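You operate a simulated robot arm through the tools that you are given. There is no shell and no other tool. Be economical: measure what you need, move in short steps, check, and stop when the job is done.

You run a simulated robot arm. Do the job below in one go: nothing can be reset, and whatever is moved stays where it is left.

Task
Put the tub of soup on the plank bench away on the plank stand.
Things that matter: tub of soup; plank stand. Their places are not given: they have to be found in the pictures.

The check looks at the end state, three seconds after you hand in, the way a careful person would. Anything else that was tipped, shoved, dropped, spilled or broken makes it a failure.

Robot
A 6-joint arm with a two-finger parallel gripper, fixed in place. Base frame: the origin is at the foot of the arm, x ahead of it, y to its left, z up. Lengths are in mm, angles in degrees, forces in N, time in s.
With the tool pointing down near the work surface it reaches from about 200 to 660 mm from the base axis. Its first joint turns from -66.0 to 66.0 degrees. Payload 2.9 kg.
Tool frame: the origin (TCP) lies between the finger pads and is the grasp point; the fingertips stand 30 mm ahead of it; z points along the fingers, y is the line along which they close. Largest opening 110 mm; finger width 20, thickness 10; the body of the gripper, 48 by 112 mm, starts 55 mm behind the TCP.
Orientation is that of the tool frame in the base frame, as a unit quaternion [w, x, y, z]. With the fingers straight down and closing along the base's y, the tool's x points along the base's -x, its y along +y and its z along -z.

Tools
- The arm moves only by the tool send_rows. Its argument "commands" is a list of rows, each an object of numbers (a shift or turn left out is 0, a gripper value left out holds the last): "dx", "dy", "dz": the shift along the tool's x, y, z in units of 250 mm (1.0 is 250 mm); "ax", "ay", "az": the turn, a rotation vector about the tool's x, y, z in units of 90 degrees (1.0 is 90 degrees); "fingers": the closure in counts, from 0 (fully open) to 255 (shut). In form: [{"dx": .., "dy": .., "dz": .., "ax": .., "ay": .., "az": .., "fingers": ..}, ...]. A call has 1 to 10 rows; each row is the pose to reach, as a shift and turn from the pose commanded when the call began, along the tool's axes at that moment. A call with a number of a shift or a turn outside -1 to 1 is refused whole. A row lasts 0.2 s, in which the tool goes at most 50 mm and 8.6 degrees; a call with a longer step from one row to the next is refused whole, and so is a gripper value outside its range. Where a pose cannot be reached the arm comes as near as it can. A force on the tool above 40 N (or 10 N above the force at the start of the call, whichever is more), or a blocked arm, ends the call early, and 0.2 s more pass. Each finger travels about 108 mm/s and halts on what it meets, pressing with about 36 N; the grip force reading is that of the motor and also rises with nothing between the fingers. The clock runs only during rows and for 0.2 s after the last one: add rows that repeat a pose to give the fingers time. The reply holds the time, the measured pose of the TCP, the force on the tool along the base axes, the opening and the grip force, in the units named above and with some noise, and new pictures: "pictures" is both (left out), scene, wrist or none.
- Cameras (640 x 400 px; columns grow to the right, rows downward): "scene" is fixed at [73.5, 452.7, 1357.3]; the picture's right is [-0.66, -0.75, 0.00], its down [-0.61, 0.54, -0.58] and it looks along [0.43, -0.38, -0.82] (base axes); focal length 330 px, centre (320, 200). "wrist" rides on the gripper at [72, 17, -103] in the tool frame; the picture's right is [-0.23, 0.97, 0.00], its down [-0.76, -0.18, -0.62] and it looks along [-0.61, -0.14, 0.78] (tool axes); focal length 222 px, centre (320, 200).
- point_at(camera, pixels): for up to 12 pixels [column, row] of the newest picture of that camera ("zoom" is the newest enlarged one), the place [x, y, z] in the base frame of the surface seen there, good to about 2 mm. The clock stands still meanwhile.
- inspect(camera, box): a new picture of the part [left, top, right, bottom] of that camera's present view, enlarged. The clock stands still meanwhile.
- job_done(): hands the job in; it is judged then, once.

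Keep the steps short. Do not move on a guess: measure, check each grasp and each placing, and mend mistakes. In all there are 60 turns and 170 pictures (those below and enlarged ones count). Leave the gripper open and the arm clear of the work at the hand-in unless told otherwise, and finish with a single line.

The tools are called after "Request:" as a command line: name --argument value ..., lists and objects as JSON in quotes. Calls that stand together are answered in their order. send_rows: Moves the arm, as the interface text tells. Its arguments: {"type":"object","properties":{"commands":{"type":"array"},"pictures":{"type":"string","enum":["both","scene","wrist","none"]}},"required":["commands"]} The other tools are called the same way: point_at (camera, pixels) gives the place of the surface under pixels of a picture; inspect (camera, box) takes an enlarged picture of a part of a camera's view; job_done () hands the job in.

At the start:

```text
time_s: 0.0
tcp_pos: [478.7, 117.1, 917.7]
tool_rot: [0.0, -0.001, 1.0, -0.001]
ft_force: [0.1, -0.2, -0.5]
opening: 109.8
grasp_force: 0.1
```

scene: 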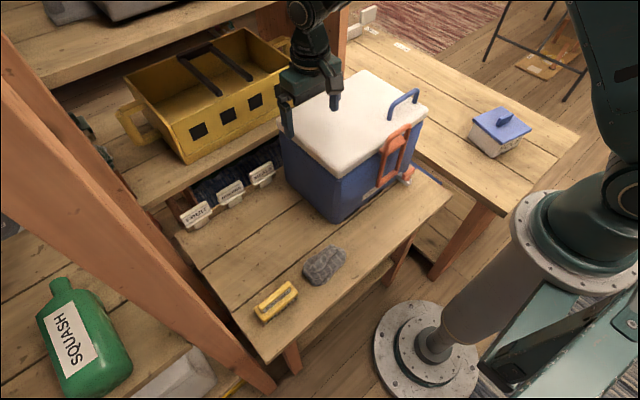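
wrist: 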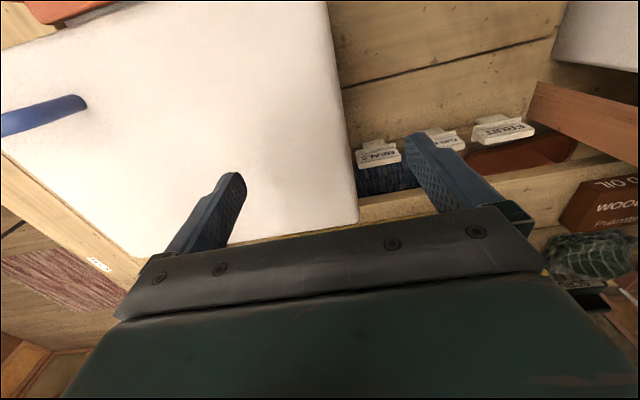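

I see a small tub with a blue lid at about (498,130), a cool box, a yellow crate on a shelf and labels at (195,215)-(260,175). I'll enlarge these areas to identify them.

Request:
inspect --camera "scene" --box '[420, 60, 600, 200]'

Request:
inspect --camera "scene" --box '[100, 120, 300, 250]'

Request:
inspect --camera "wrist" --box '[340, 60, 640, 300]'

Request:
point_at --camera "scene" --pixels '[[498, 122], [480, 150], [540, 150], [440, 130], [250, 260], [195, 215], [230, 195], [262, 175], [350, 110], [190, 90], [320, 265], [275, 305]]'

```text
2.86 times, centred on (510, 130) of scene
```

zoom: 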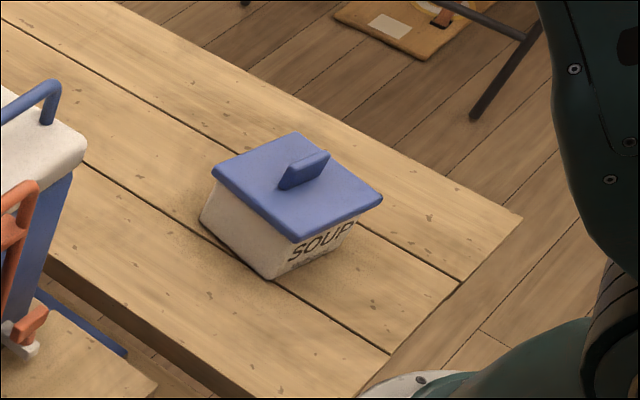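

```text
3.08 times, centred on (200, 185) of scene
```

zoom: 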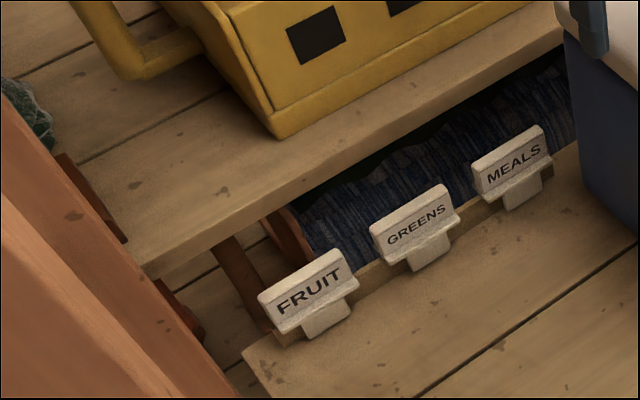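

```text
1.67 times, centred on (490, 180) of wrist
```

zoom: 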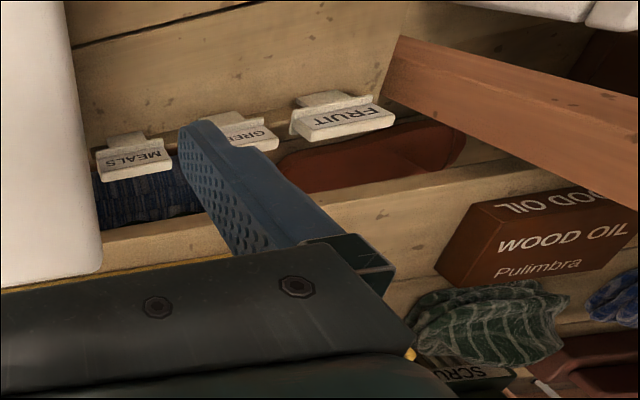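

```text
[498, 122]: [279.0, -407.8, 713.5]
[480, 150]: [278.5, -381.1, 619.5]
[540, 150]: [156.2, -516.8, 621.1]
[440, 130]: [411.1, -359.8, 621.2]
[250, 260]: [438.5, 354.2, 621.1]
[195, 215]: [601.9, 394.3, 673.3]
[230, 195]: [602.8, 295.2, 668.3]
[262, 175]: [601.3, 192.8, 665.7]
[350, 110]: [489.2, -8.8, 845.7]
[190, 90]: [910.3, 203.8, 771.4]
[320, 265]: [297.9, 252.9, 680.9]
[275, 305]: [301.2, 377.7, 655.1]
```

The soup tub is at about (279,-408), on the right-hand bench. The front table has the FRUIT/GREENS/MEALS labels, with MEALS at y≈193. Next I'll look at the cool box surroundings and the small items, and measure the surfaces.

Request:
inspect --camera "scene" --box '[170, 140, 470, 370]'

Request:
inspect --camera "scene" --box '[240, 230, 360, 330]'

Request:
inspect --camera "scene" --box '[0, 0, 320, 200]'

Request:
point_at --camera "scene" --pixels '[[445, 193], [270, 358], [182, 238], [334, 222], [285, 175], [400, 192], [165, 195], [60, 70], [280, 120], [330, 178], [427, 108], [270, 200]]'

```text
1.74 times, centred on (320, 255) of scene
```

zoom: 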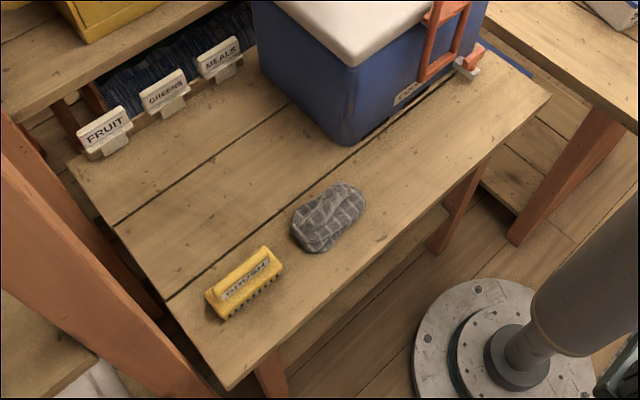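

```text
4.00 times, centred on (300, 280) of scene
```

zoom: 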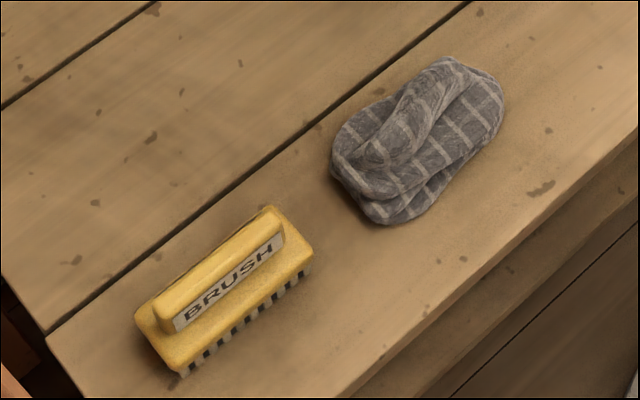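

```text
2.00 times, centred on (160, 100) of scene
```

zoom: 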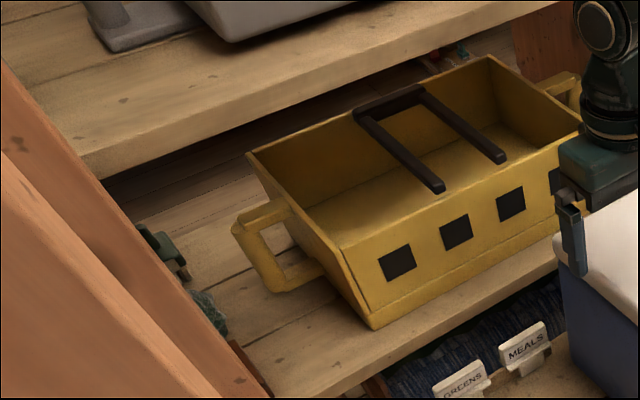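

```text
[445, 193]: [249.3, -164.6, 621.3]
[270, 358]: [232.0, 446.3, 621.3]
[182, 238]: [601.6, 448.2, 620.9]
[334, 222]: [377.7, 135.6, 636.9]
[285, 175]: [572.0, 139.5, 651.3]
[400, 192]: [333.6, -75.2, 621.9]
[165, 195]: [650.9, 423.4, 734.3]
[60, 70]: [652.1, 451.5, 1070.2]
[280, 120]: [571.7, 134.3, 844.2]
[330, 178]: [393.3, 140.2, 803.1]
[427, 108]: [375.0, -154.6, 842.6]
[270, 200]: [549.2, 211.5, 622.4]
```

The front table spans x 230–602 and y −165–448, and MEALS sits at its back edge next to the cool box. I'll check what lies behind the labels and measure the tub closely.

Request:
point_at --camera "scene" --pixels '[[235, 178], [215, 190], [262, 160], [185, 210], [193, 222], [230, 200], [261, 184], [430, 240], [505, 205], [570, 130], [270, 170], [252, 175]]'

Request:
inspect --camera "scene" --box '[460, 95, 540, 165]'

Request:
inspect --camera "scene" --box '[230, 140, 350, 240]'

```text
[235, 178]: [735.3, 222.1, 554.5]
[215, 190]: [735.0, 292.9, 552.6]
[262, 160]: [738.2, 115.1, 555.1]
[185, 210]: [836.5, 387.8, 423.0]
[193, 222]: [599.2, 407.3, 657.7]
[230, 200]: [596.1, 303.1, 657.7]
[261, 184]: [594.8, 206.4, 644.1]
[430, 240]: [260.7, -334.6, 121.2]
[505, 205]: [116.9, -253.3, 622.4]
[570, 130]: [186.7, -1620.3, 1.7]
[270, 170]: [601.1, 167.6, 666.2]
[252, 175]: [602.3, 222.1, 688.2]
```

```text
5.71 times, centred on (500, 130) of scene
```

zoom: 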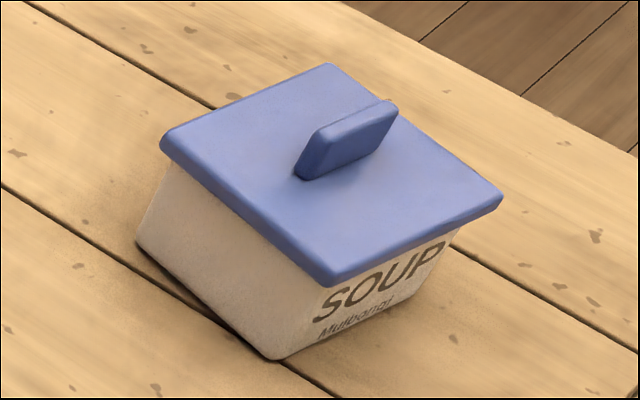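

```text
4.00 times, centred on (290, 190) of scene
```

zoom: 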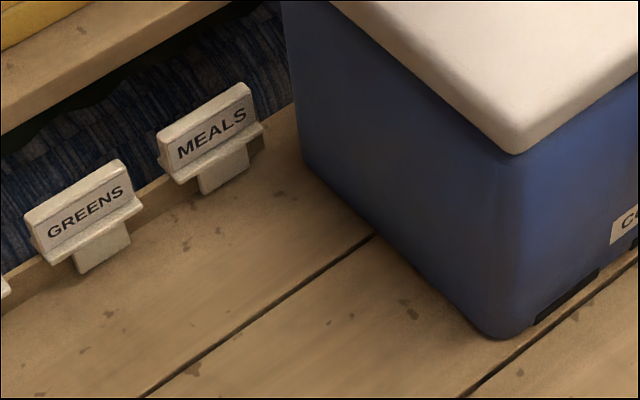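

The front table is the stand, and MEALS is the lane at y≈195. Now I'll measure the tub's lid, knob and body from a fresh zoom.

Request:
inspect --camera "scene" --box '[460, 95, 540, 165]'

Request:
point_at --camera "zoom" --pixels '[[168, 141], [330, 70], [495, 197], [332, 270], [330, 280], [150, 240], [275, 352], [320, 325], [430, 268], [395, 108], [310, 165], [240, 260]]'

```text
5.71 times, centred on (500, 130) of scene
```

zoom: 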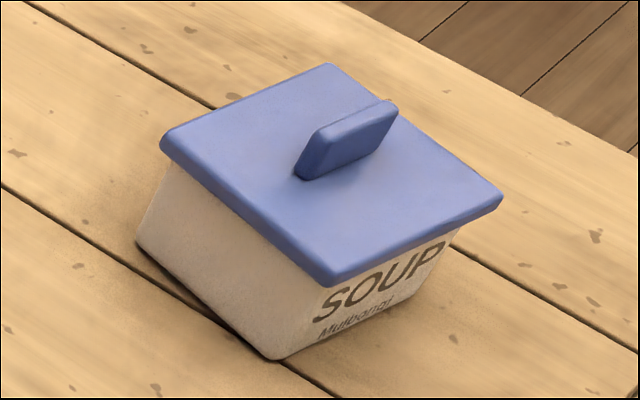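

```text
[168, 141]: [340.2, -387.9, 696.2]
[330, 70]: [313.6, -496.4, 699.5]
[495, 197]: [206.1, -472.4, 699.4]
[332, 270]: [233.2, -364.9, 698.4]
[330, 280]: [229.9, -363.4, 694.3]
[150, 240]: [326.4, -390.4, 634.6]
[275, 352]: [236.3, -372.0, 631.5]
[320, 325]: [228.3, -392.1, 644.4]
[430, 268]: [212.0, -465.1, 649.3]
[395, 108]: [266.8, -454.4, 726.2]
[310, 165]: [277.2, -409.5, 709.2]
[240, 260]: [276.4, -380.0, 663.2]
```

The lid is about 112 mm square, which is wider than the gripper, and the body tapers to about 95 mm. The lid has an upright bar knob running along bearing ≈77°. I'll rise above the cool box and swing toward the tub while yawing the gripper.

Request:
send_rows --commands '[{"dz": -0.19}, {"dz": -0.19, "dx": 0.063, "dy": -0.169, "az": 0.08}, {"dz": -0.19, "dx": 0.126, "dy": -0.338, "az": 0.16}, {"dz": -0.19, "dx": 0.189, "dy": -0.507, "az": 0.24}, {"dz": -0.19, "dx": 0.252, "dy": -0.676, "az": 0.32}, {"dz": -0.19, "dx": 0.315, "dy": -0.845, "az": 0.4}]' --pictures "none"

```text
time_s: 1.4
tcp_pos: [400.2, -94.7, 965.2]
tool_rot: [0.001, 0.309, 0.951, -0.001]
ft_force: [-0.5, 0.8, 0.0]
opening: 109.9
grasp_force: 0.0
```

Yaw is −36° and the height is good. I'll continue toward the tub.

Request:
send_rows --commands '[{"dx": -0.047, "dy": -0.174, "az": 0.08}, {"dx": -0.095, "dy": -0.348, "az": 0.16}, {"dx": -0.142, "dy": -0.523, "az": 0.24}, {"dx": -0.19, "dy": -0.697, "az": 0.32}, {"dx": -0.237, "dy": -0.871, "az": 0.4}]' --pictures "none"

```text
time_s: 2.6
tcp_pos: [318.8, -303.6, 964.3]
tool_rot: [0.001, 0.587, 0.809, -0.001]
ft_force: [-0.1, -0.3, -0.7]
opening: 109.9
grasp_force: 0.0
```

I'm close now. I'll go over the tub, lower to z≈845, and finish the yaw to −102.7°.

Request:
send_rows --commands '[{"dx": -0.105, "dy": -0.083, "dz": 0.12, "az": 0.085}, {"dx": -0.211, "dy": -0.165, "dz": 0.24, "az": 0.17}, {"dx": -0.316, "dy": -0.248, "dz": 0.36, "az": 0.256}, {"dx": -0.422, "dy": -0.331, "dz": 0.48, "az": 0.341}]'

```text
time_s: 3.6
tcp_pos: [274.7, -429.6, 845.4]
tool_rot: [0.0, 0.781, 0.624, -0.001]
ft_force: [0.1, -0.5, -0.1]
opening: 109.9
grasp_force: 0.0
```

scene: 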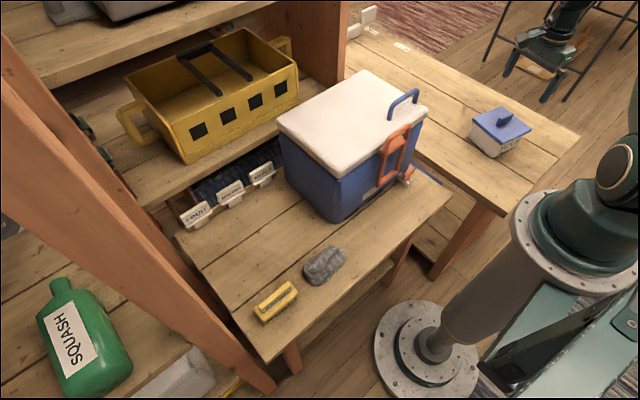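
wrist: 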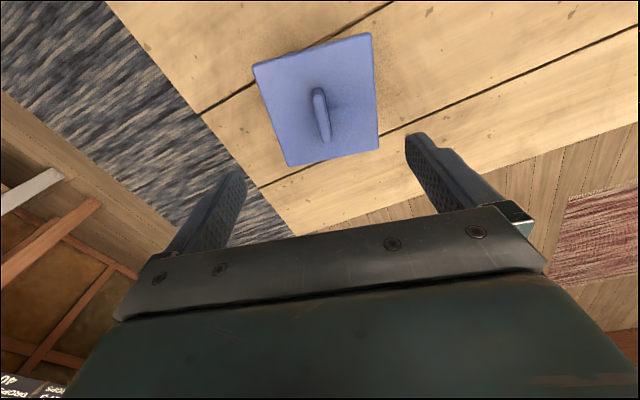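

The wrist view shows the tub, with the knob at (320,115). I'll measure the knob ends and the lid.

Request:
inspect --camera "wrist" --box '[240, 20, 400, 180]'

Request:
point_at --camera "wrist" --pixels '[[318, 92], [322, 110], [326, 136], [316, 110], [256, 66], [369, 36], [376, 147], [290, 163], [320, 88], [324, 125]]'

```text
2.50 times, centred on (320, 100) of wrist
```

zoom: 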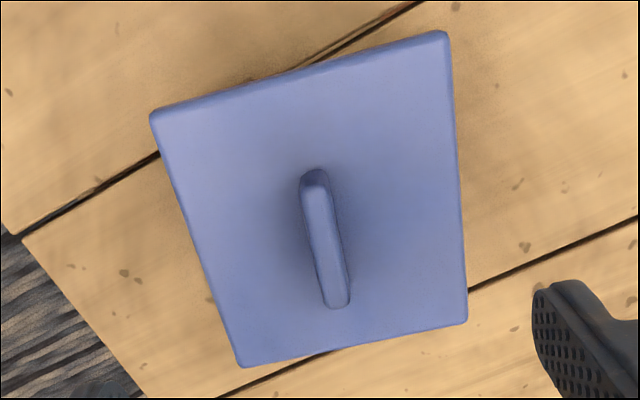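

```text
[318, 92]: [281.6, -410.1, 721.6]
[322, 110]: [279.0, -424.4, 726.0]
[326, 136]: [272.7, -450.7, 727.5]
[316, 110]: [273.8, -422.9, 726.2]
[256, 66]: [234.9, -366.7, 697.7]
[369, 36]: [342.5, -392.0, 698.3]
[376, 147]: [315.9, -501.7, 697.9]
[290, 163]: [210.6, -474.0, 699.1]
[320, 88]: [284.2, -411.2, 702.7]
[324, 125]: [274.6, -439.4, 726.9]
```

The knob is centred at about (275,-431), z 699–727, and the lid's orientation matches the gripper yaw. I'll descend so the tips sit about 5 mm above the lid, leaving the fingers half open.

Request:
send_rows --commands '[{"dz": 0.15, "fingers": 120}, {"dz": 0.3}, {"dz": 0.4}, {"dz": 0.44}, {"dz": 0.44}]' --pictures "wrist"

```text
time_s: 4.8
tcp_pos: [274.0, -431.7, 735.5]
tool_rot: [0.0, 0.781, 0.625, -0.001]
ft_force: [-0.2, 0.0, -0.1]
opening: 58.1
grasp_force: 0.2
```

wrist: 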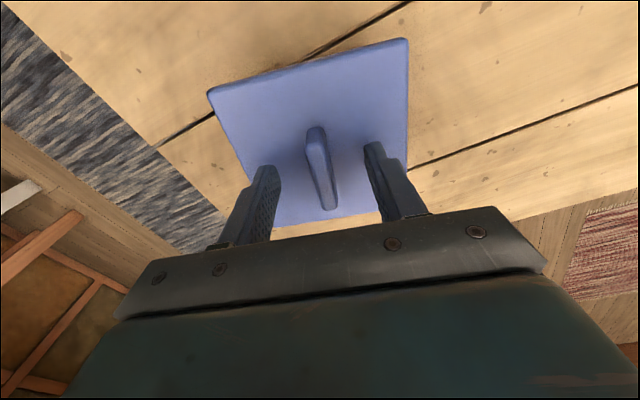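

The knob is between the fingers. I'll close on it without lifting.

Request:
send_rows --commands '[{"fingers": 255}, {"fingers": 255}, {"fingers": 255}]' --pictures "wrist"

```text
time_s: 5.6
tcp_pos: [274.1, -432.8, 736.7]
tool_rot: [0.0, 0.781, 0.625, 0.0]
ft_force: [0.4, 0.1, -0.4]
opening: 11.7
grasp_force: 35.7
```

wrist: 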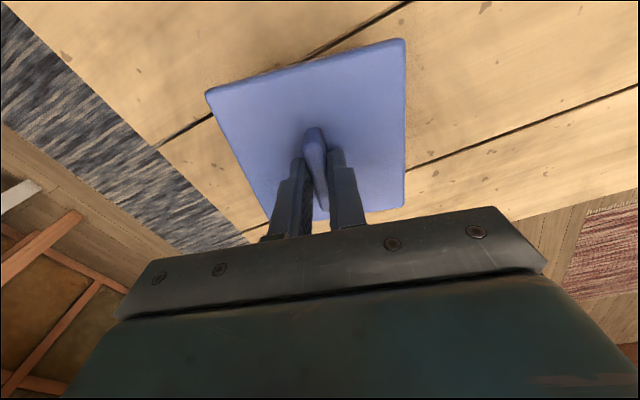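

The knob is gripped at 11.7 mm opening. As a test I'll lift only 8 mm, to see from force and picture whether the tub comes up with the lid.

Request:
send_rows --commands '[{"dz": -0.016}, {"dz": -0.032}, {"dz": -0.032}]' --pictures "both"

Request:
inspect --camera "scene" --box '[460, 95, 540, 165]'

```text
time_s: 6.4
tcp_pos: [273.0, -431.7, 743.7]
tool_rot: [0.0, 0.78, 0.625, -0.001]
ft_force: [-0.1, 0.4, -5.7]
opening: 11.7
grasp_force: 35.7
```

scene: 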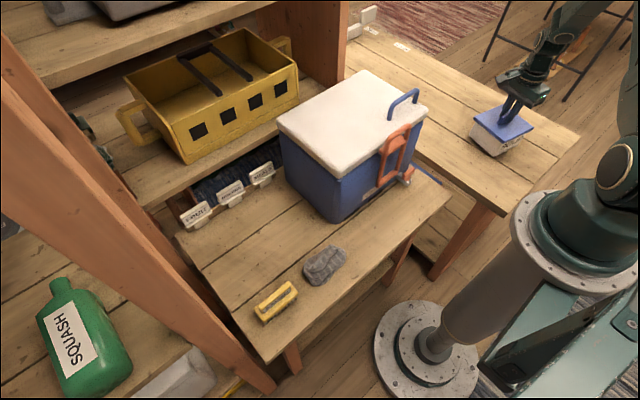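
wrist: 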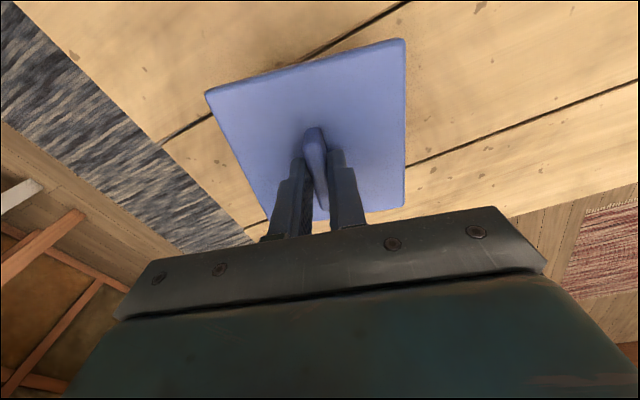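

```text
5.71 times, centred on (500, 130) of scene
```

zoom: 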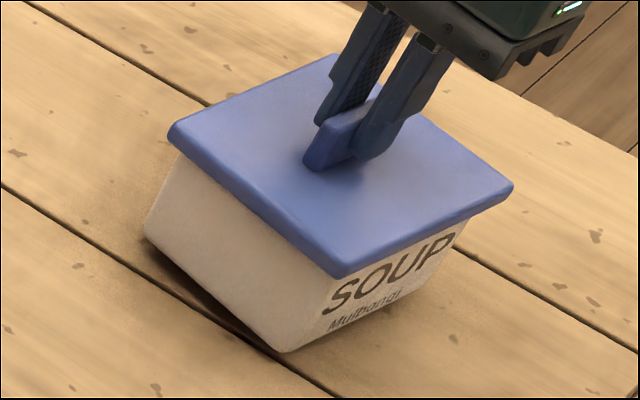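

The whole tub came up with its lid: the force rose by 5.7 N and no gap opened. Before carrying it, I'll measure the cool box height, handle and left edge, and the MEALS label.

Request:
point_at --camera "scene" --pixels '[[404, 92], [416, 92], [391, 108], [279, 124], [331, 170], [330, 185], [281, 130], [400, 140], [405, 178], [258, 178], [302, 190], [335, 160]]'

Request:
inspect --camera "scene" --box '[370, 70, 440, 200]'

```text
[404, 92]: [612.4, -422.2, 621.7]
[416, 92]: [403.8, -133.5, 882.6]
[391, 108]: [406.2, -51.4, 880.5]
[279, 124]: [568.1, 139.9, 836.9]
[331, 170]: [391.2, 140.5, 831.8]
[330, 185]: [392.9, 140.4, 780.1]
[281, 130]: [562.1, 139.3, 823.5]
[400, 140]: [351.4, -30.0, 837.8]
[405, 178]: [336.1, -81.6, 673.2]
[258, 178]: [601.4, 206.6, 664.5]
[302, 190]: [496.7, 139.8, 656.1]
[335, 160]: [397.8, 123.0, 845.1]
```

```text
3.08 times, centred on (405, 135) of scene
```

zoom: 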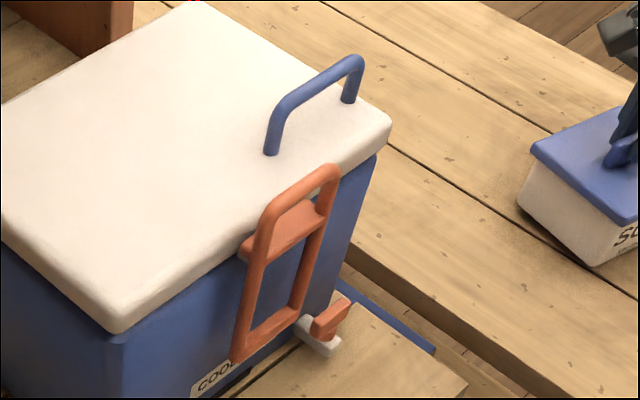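

The cool box handle tops out at about z 885 and its left side is at y≈140. I'll lift the tub about 245 mm straight up.

Request:
send_rows --commands '[{"dz": -0.1}, {"dz": -0.24}, {"dz": -0.4}, {"dz": -0.56}, {"dz": -0.72}, {"dz": -0.88}, {"dz": -0.98}, {"dz": -0.98}]' --pictures "scene"

```text
time_s: 8.2
tcp_pos: [274.8, -432.7, 990.2]
tool_rot: [0.0, 0.781, 0.625, 0.0]
ft_force: [0.7, -0.8, -6.4]
opening: 11.9
grasp_force: 35.8
```

scene: 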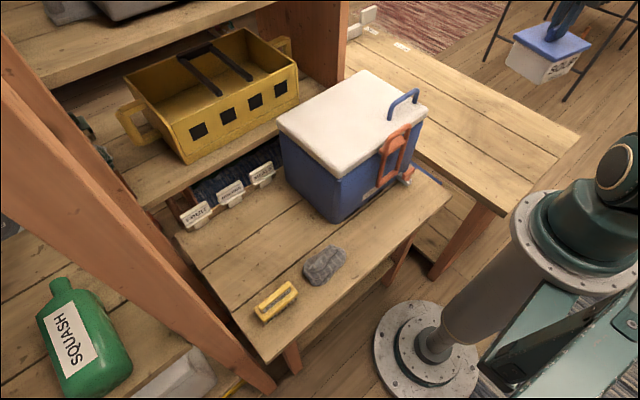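

The tub is hanging level and steady. I'll go up 45 mm more, then travel toward the stand, straightening the yaw by +13°.

Request:
send_rows --commands '[{"dz": -0.1}, {"dz": -0.18}, {"dz": -0.18, "dx": 0.11, "dy": 0.007, "az": -0.02}, {"dz": -0.18, "dx": 0.26, "dy": 0.017, "az": -0.04}, {"dz": -0.18, "dx": 0.42, "dy": 0.028, "az": -0.065}, {"dz": -0.18, "dx": 0.58, "dy": 0.039, "az": -0.09}, {"dz": -0.18, "dx": 0.74, "dy": 0.05, "az": -0.115}, {"dz": -0.18, "dx": 0.9, "dy": 0.06, "az": -0.14}, {"dz": -0.18, "dx": 0.978, "dy": 0.066, "az": -0.147}]' --pictures "scene"

```text
time_s: 10.2
tcp_pos: [343.9, -195.0, 1033.7]
tool_rot: [0.001, 0.704, 0.71, 0.0]
ft_force: [0.0, 0.1, -6.0]
opening: 12.2
grasp_force: 36.4
```

scene: 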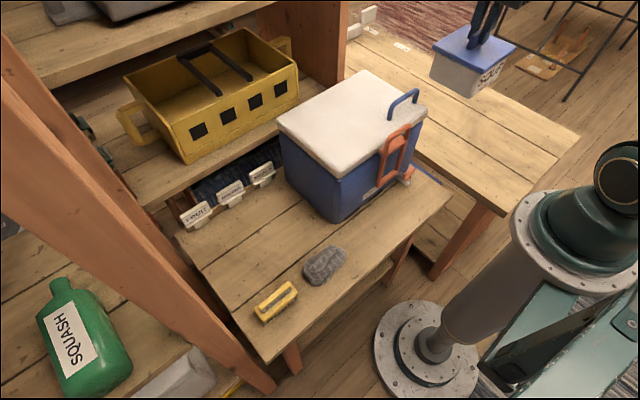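

Yaw is aligned. Next leg goes over the cool box at tub-bottom z≈918.

Request:
send_rows --commands '[{"dx": 0.08, "dy": 0.03}, {"dx": 0.22, "dy": 0.09}, {"dx": 0.37, "dy": 0.155}, {"dx": 0.52, "dy": 0.22}, {"dx": 0.67, "dy": 0.28}, {"dx": 0.82, "dy": 0.34}, {"dx": 0.93, "dy": 0.39}, {"dx": 0.96, "dy": 0.4}]' --pictures "scene"

```text
time_s: 12.0
tcp_pos: [440.9, 45.0, 1034.1]
tool_rot: [0.0, 0.704, 0.71, 0.0]
ft_force: [-0.2, -0.8, -6.2]
opening: 11.7
grasp_force: 36.7
```

scene: 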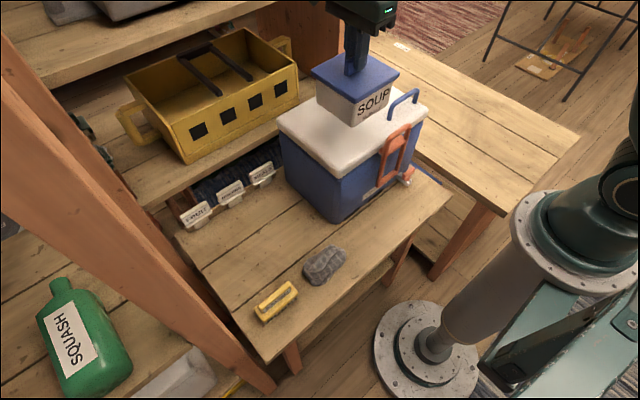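

It's clear of the handle. I'll move above the MEALS spot at (510, 205).

Request:
send_rows --commands '[{"dx": 0.08, "dy": 0.035}, {"dx": 0.22, "dy": 0.095}, {"dx": 0.37, "dy": 0.16}, {"dx": 0.52, "dy": 0.225}, {"dx": 0.61, "dy": 0.27}, {"dx": 0.638, "dy": 0.281}, {"dx": 0.638, "dy": 0.281}]' --pictures "both"

```text
time_s: 13.6
tcp_pos: [508.4, 206.1, 1032.1]
tool_rot: [0.0, 0.703, 0.711, -0.001]
ft_force: [-0.7, -0.3, -5.5]
opening: 11.7
grasp_force: 36.1
```

scene: 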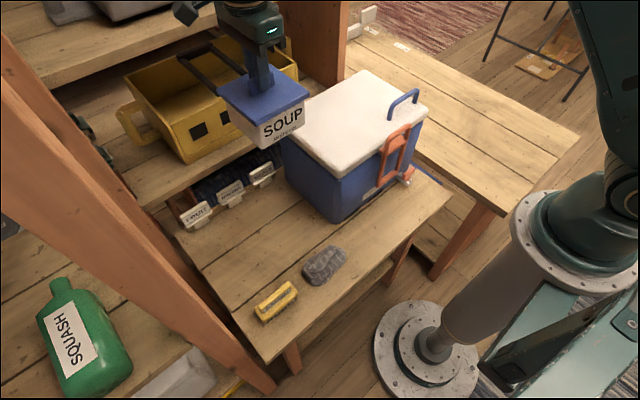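
wrist: 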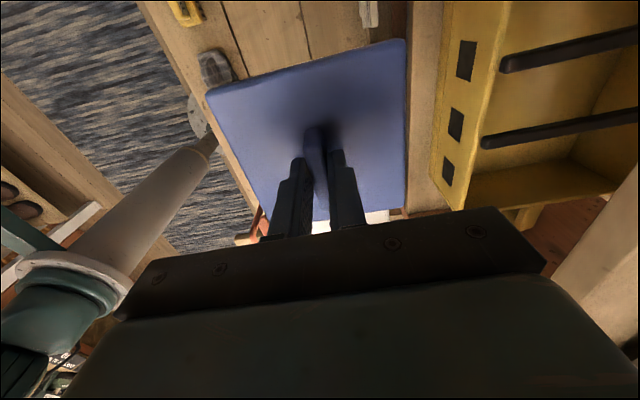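

I'm over the spot. I'll measure the held tub's lid edges to confirm clearance to the cool box (y 140) before descending.

Request:
point_at --camera "wrist" --pixels '[[209, 93], [402, 42], [402, 200], [300, 95], [401, 120]]'

Request:
point_at --camera "scene" --pixels '[[217, 84], [260, 121], [308, 95], [265, 145], [262, 130]]'

```text
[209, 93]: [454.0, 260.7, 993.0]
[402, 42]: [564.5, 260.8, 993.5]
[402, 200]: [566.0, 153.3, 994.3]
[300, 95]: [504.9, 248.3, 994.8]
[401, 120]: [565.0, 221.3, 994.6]
```

```text
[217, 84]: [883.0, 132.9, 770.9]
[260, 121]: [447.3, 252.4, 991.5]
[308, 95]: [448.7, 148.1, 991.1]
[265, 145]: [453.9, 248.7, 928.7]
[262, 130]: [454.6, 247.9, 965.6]
```

The lid spans y≈148–261 with about 8 mm clearance, so I'll bias 3 mm further from the cool box and descend partway.

Request:
send_rows --commands '[{"dx": 0.012, "dz": 0.06}, {"dx": 0.012, "dz": 0.18}, {"dx": 0.012, "dz": 0.3}, {"dx": 0.012, "dz": 0.42}, {"dx": 0.012, "dz": 0.54}, {"dx": 0.012, "dz": 0.66}, {"dx": 0.012, "dz": 0.72}, {"dx": 0.012, "dz": 0.72}]' --pictures "both"

```text
time_s: 15.4
tcp_pos: [508.1, 207.3, 853.3]
tool_rot: [0.0, 0.703, 0.711, 0.0]
ft_force: [0.2, -0.2, -5.7]
opening: 11.7
grasp_force: 36.2
```

scene: 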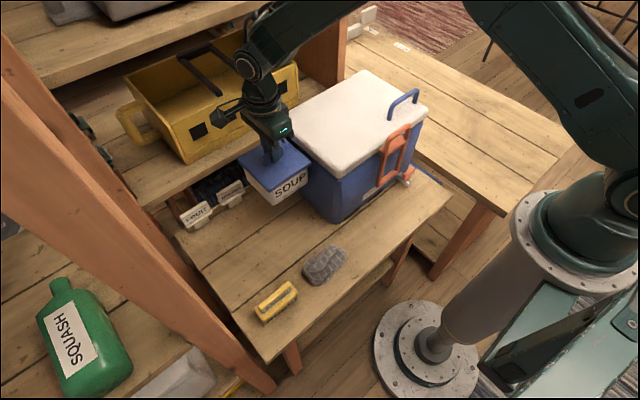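
wrist: 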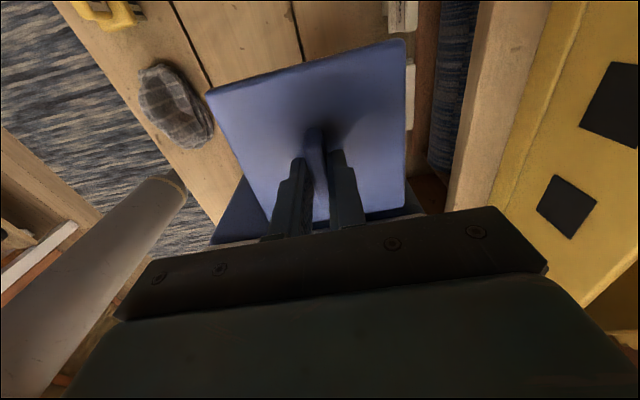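

The tub is beside the cool box. I need to check how high the wrist and forearm sit relative to the cool box lid (845) before lowering another 117 mm.

Request:
point_at --camera "scene" --pixels '[[265, 60], [285, 70], [300, 50], [330, 25], [280, 100], [287, 125], [440, 5], [360, 3], [240, 118]]'

Request:
inspect --camera "scene" --box '[200, 0, 400, 220]'

```text
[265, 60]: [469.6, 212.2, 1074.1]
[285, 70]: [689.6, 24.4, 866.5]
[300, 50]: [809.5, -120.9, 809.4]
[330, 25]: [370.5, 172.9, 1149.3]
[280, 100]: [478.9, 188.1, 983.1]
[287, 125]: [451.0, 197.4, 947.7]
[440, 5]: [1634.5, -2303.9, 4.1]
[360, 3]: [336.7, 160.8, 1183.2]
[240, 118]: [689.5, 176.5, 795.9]
```

```text
1.82 times, centred on (300, 110) of scene
```

zoom: 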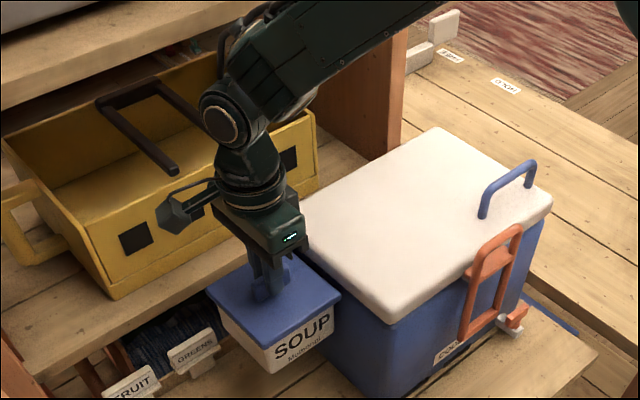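

The wrist joint is at z≈1074 and will be about 957 after lowering, so it stays above the 845 lid. I'll descend to about 9 mm above the surface.

Request:
send_rows --commands '[{"dz": 0.06}, {"dz": 0.16}, {"dz": 0.26}, {"dz": 0.36}, {"dz": 0.42}, {"dz": 0.42}]' --pictures "scene"

```text
time_s: 16.8
tcp_pos: [508.5, 207.7, 749.6]
tool_rot: [0.001, 0.703, 0.711, -0.001]
ft_force: [-0.2, 0.6, -5.9]
opening: 11.7
grasp_force: 36.4
```

scene: 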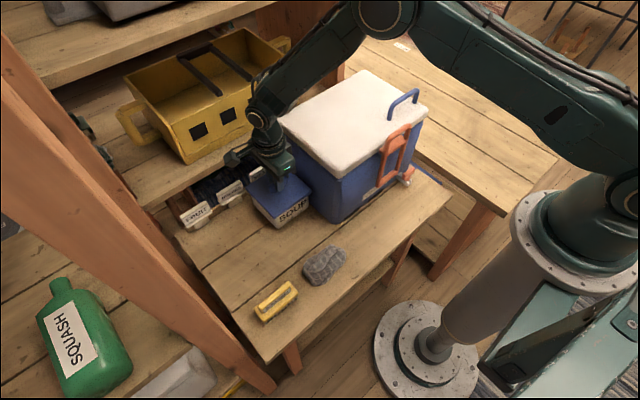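

Now I'll lower in small steps until the weight comes off.

Request:
send_rows --commands '[{"dz": 0.016}, {"dz": 0.028}, {"dz": 0.04}, {"dz": 0.048}, {"dz": 0.048}]' --pictures "scene"

Request:
inspect --camera "scene" --box '[220, 120, 350, 240]'

```text
time_s: 18.0
tcp_pos: [509.1, 207.5, 735.4]
tool_rot: [0.001, 0.704, 0.711, -0.001]
ft_force: [-6.9, -0.9, 12.5]
opening: 11.7
grasp_force: 35.8
```

scene: 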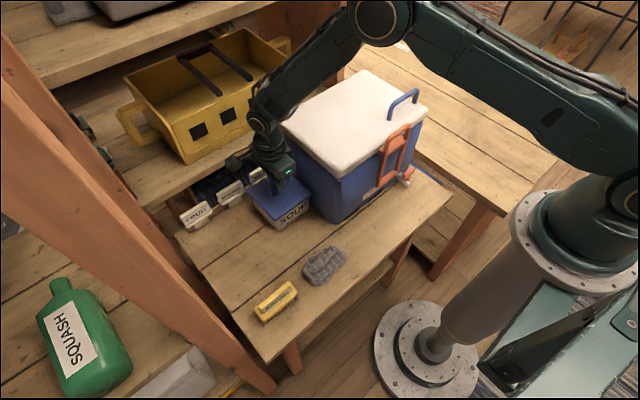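

```text
3.33 times, centred on (285, 180) of scene
```

zoom: 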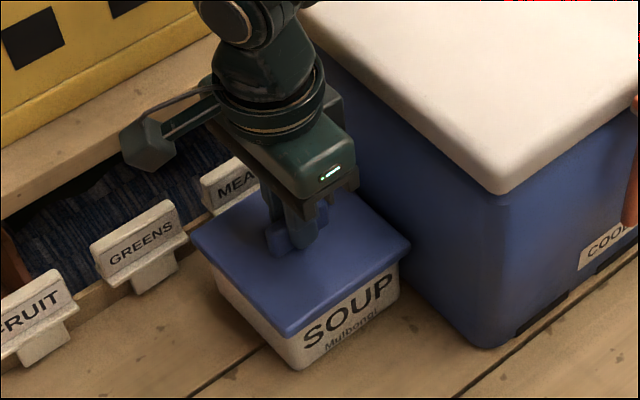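

The tub is seated, with 12.5 N of upward contact force. I'll ease up 1.5 mm and open the fingers.

Request:
send_rows --commands '[{"dz": -0.006}, {"dz": -0.006, "fingers": 200}, {"dz": -0.006, "fingers": 130}, {"dz": -0.006, "fingers": 130}, {"dz": -0.006, "fingers": 130}]' --pictures "wrist"

```text
time_s: 19.2
tcp_pos: [509.8, 207.1, 736.3]
tool_rot: [0.0, 0.703, 0.711, 0.0]
ft_force: [-0.2, -0.3, 0.4]
opening: 53.9
grasp_force: 0.0
```

wrist: 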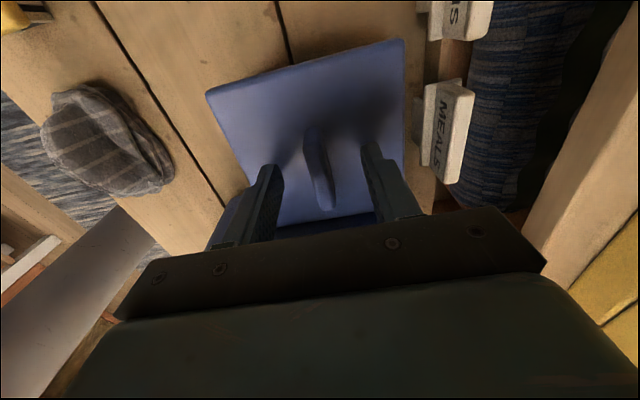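

The knob is free. I'll rise straight up 240 mm, clear of everything.

Request:
send_rows --commands '[{"dz": -0.06}, {"dz": -0.16}, {"dz": -0.32}, {"dz": -0.48}, {"dz": -0.64}, {"dz": -0.8}, {"dz": -0.96}, {"dz": -0.96, "fingers": 0}, {"dz": -0.96, "fingers": 0}]' --pictures "both"

Request:
inspect --camera "scene" --box '[170, 120, 350, 260]'

Request:
inspect --camera "scene" --box '[330, 0, 440, 70]'

```text
time_s: 21.2
tcp_pos: [510.1, 209.1, 976.8]
tool_rot: [0.001, 0.703, 0.711, 0.0]
ft_force: [-0.1, 1.4, 0.3]
opening: 110.3
grasp_force: 0.0
```

scene: 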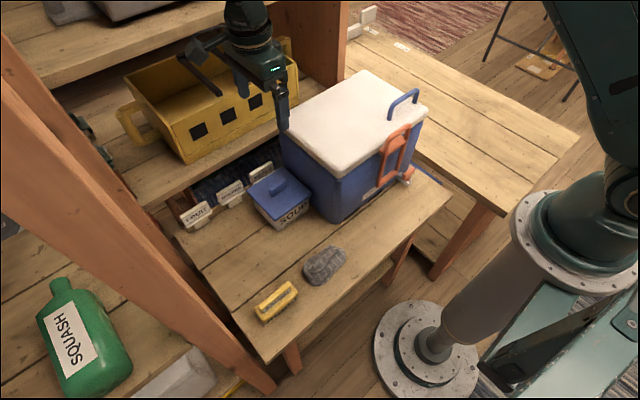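
wrist: 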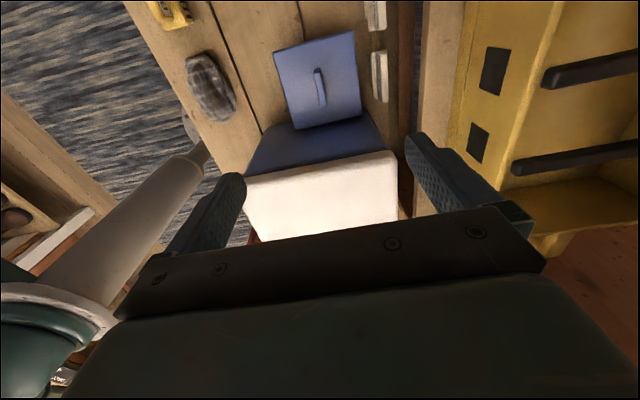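

```text
2.86 times, centred on (260, 190) of scene
```

zoom: 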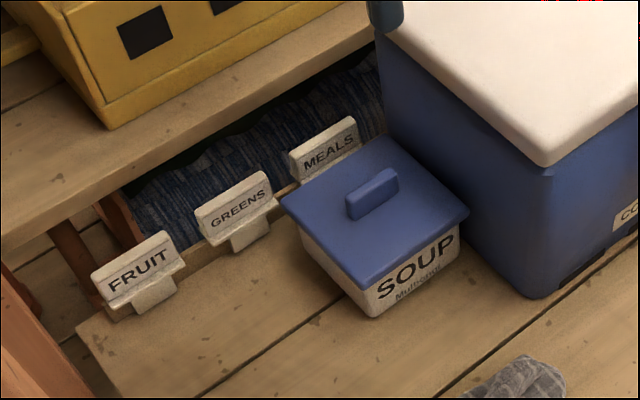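

```text
5.71 times, centred on (385, 35) of scene
```

zoom: 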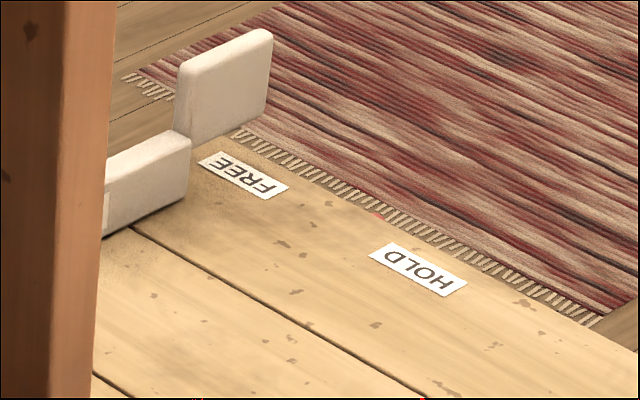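

The tub is upright and released in front of the MEALS label. The cool box, cloth, brush and labels haven't moved, and the arm is raised clear with the gripper open. I'm handing in.

Request:
job_done

```text
The job is handed in.
```

The tub of soup is upright on the plank stand in front of the MEALS label, with nothing else moved, the gripper open and the arm clear.
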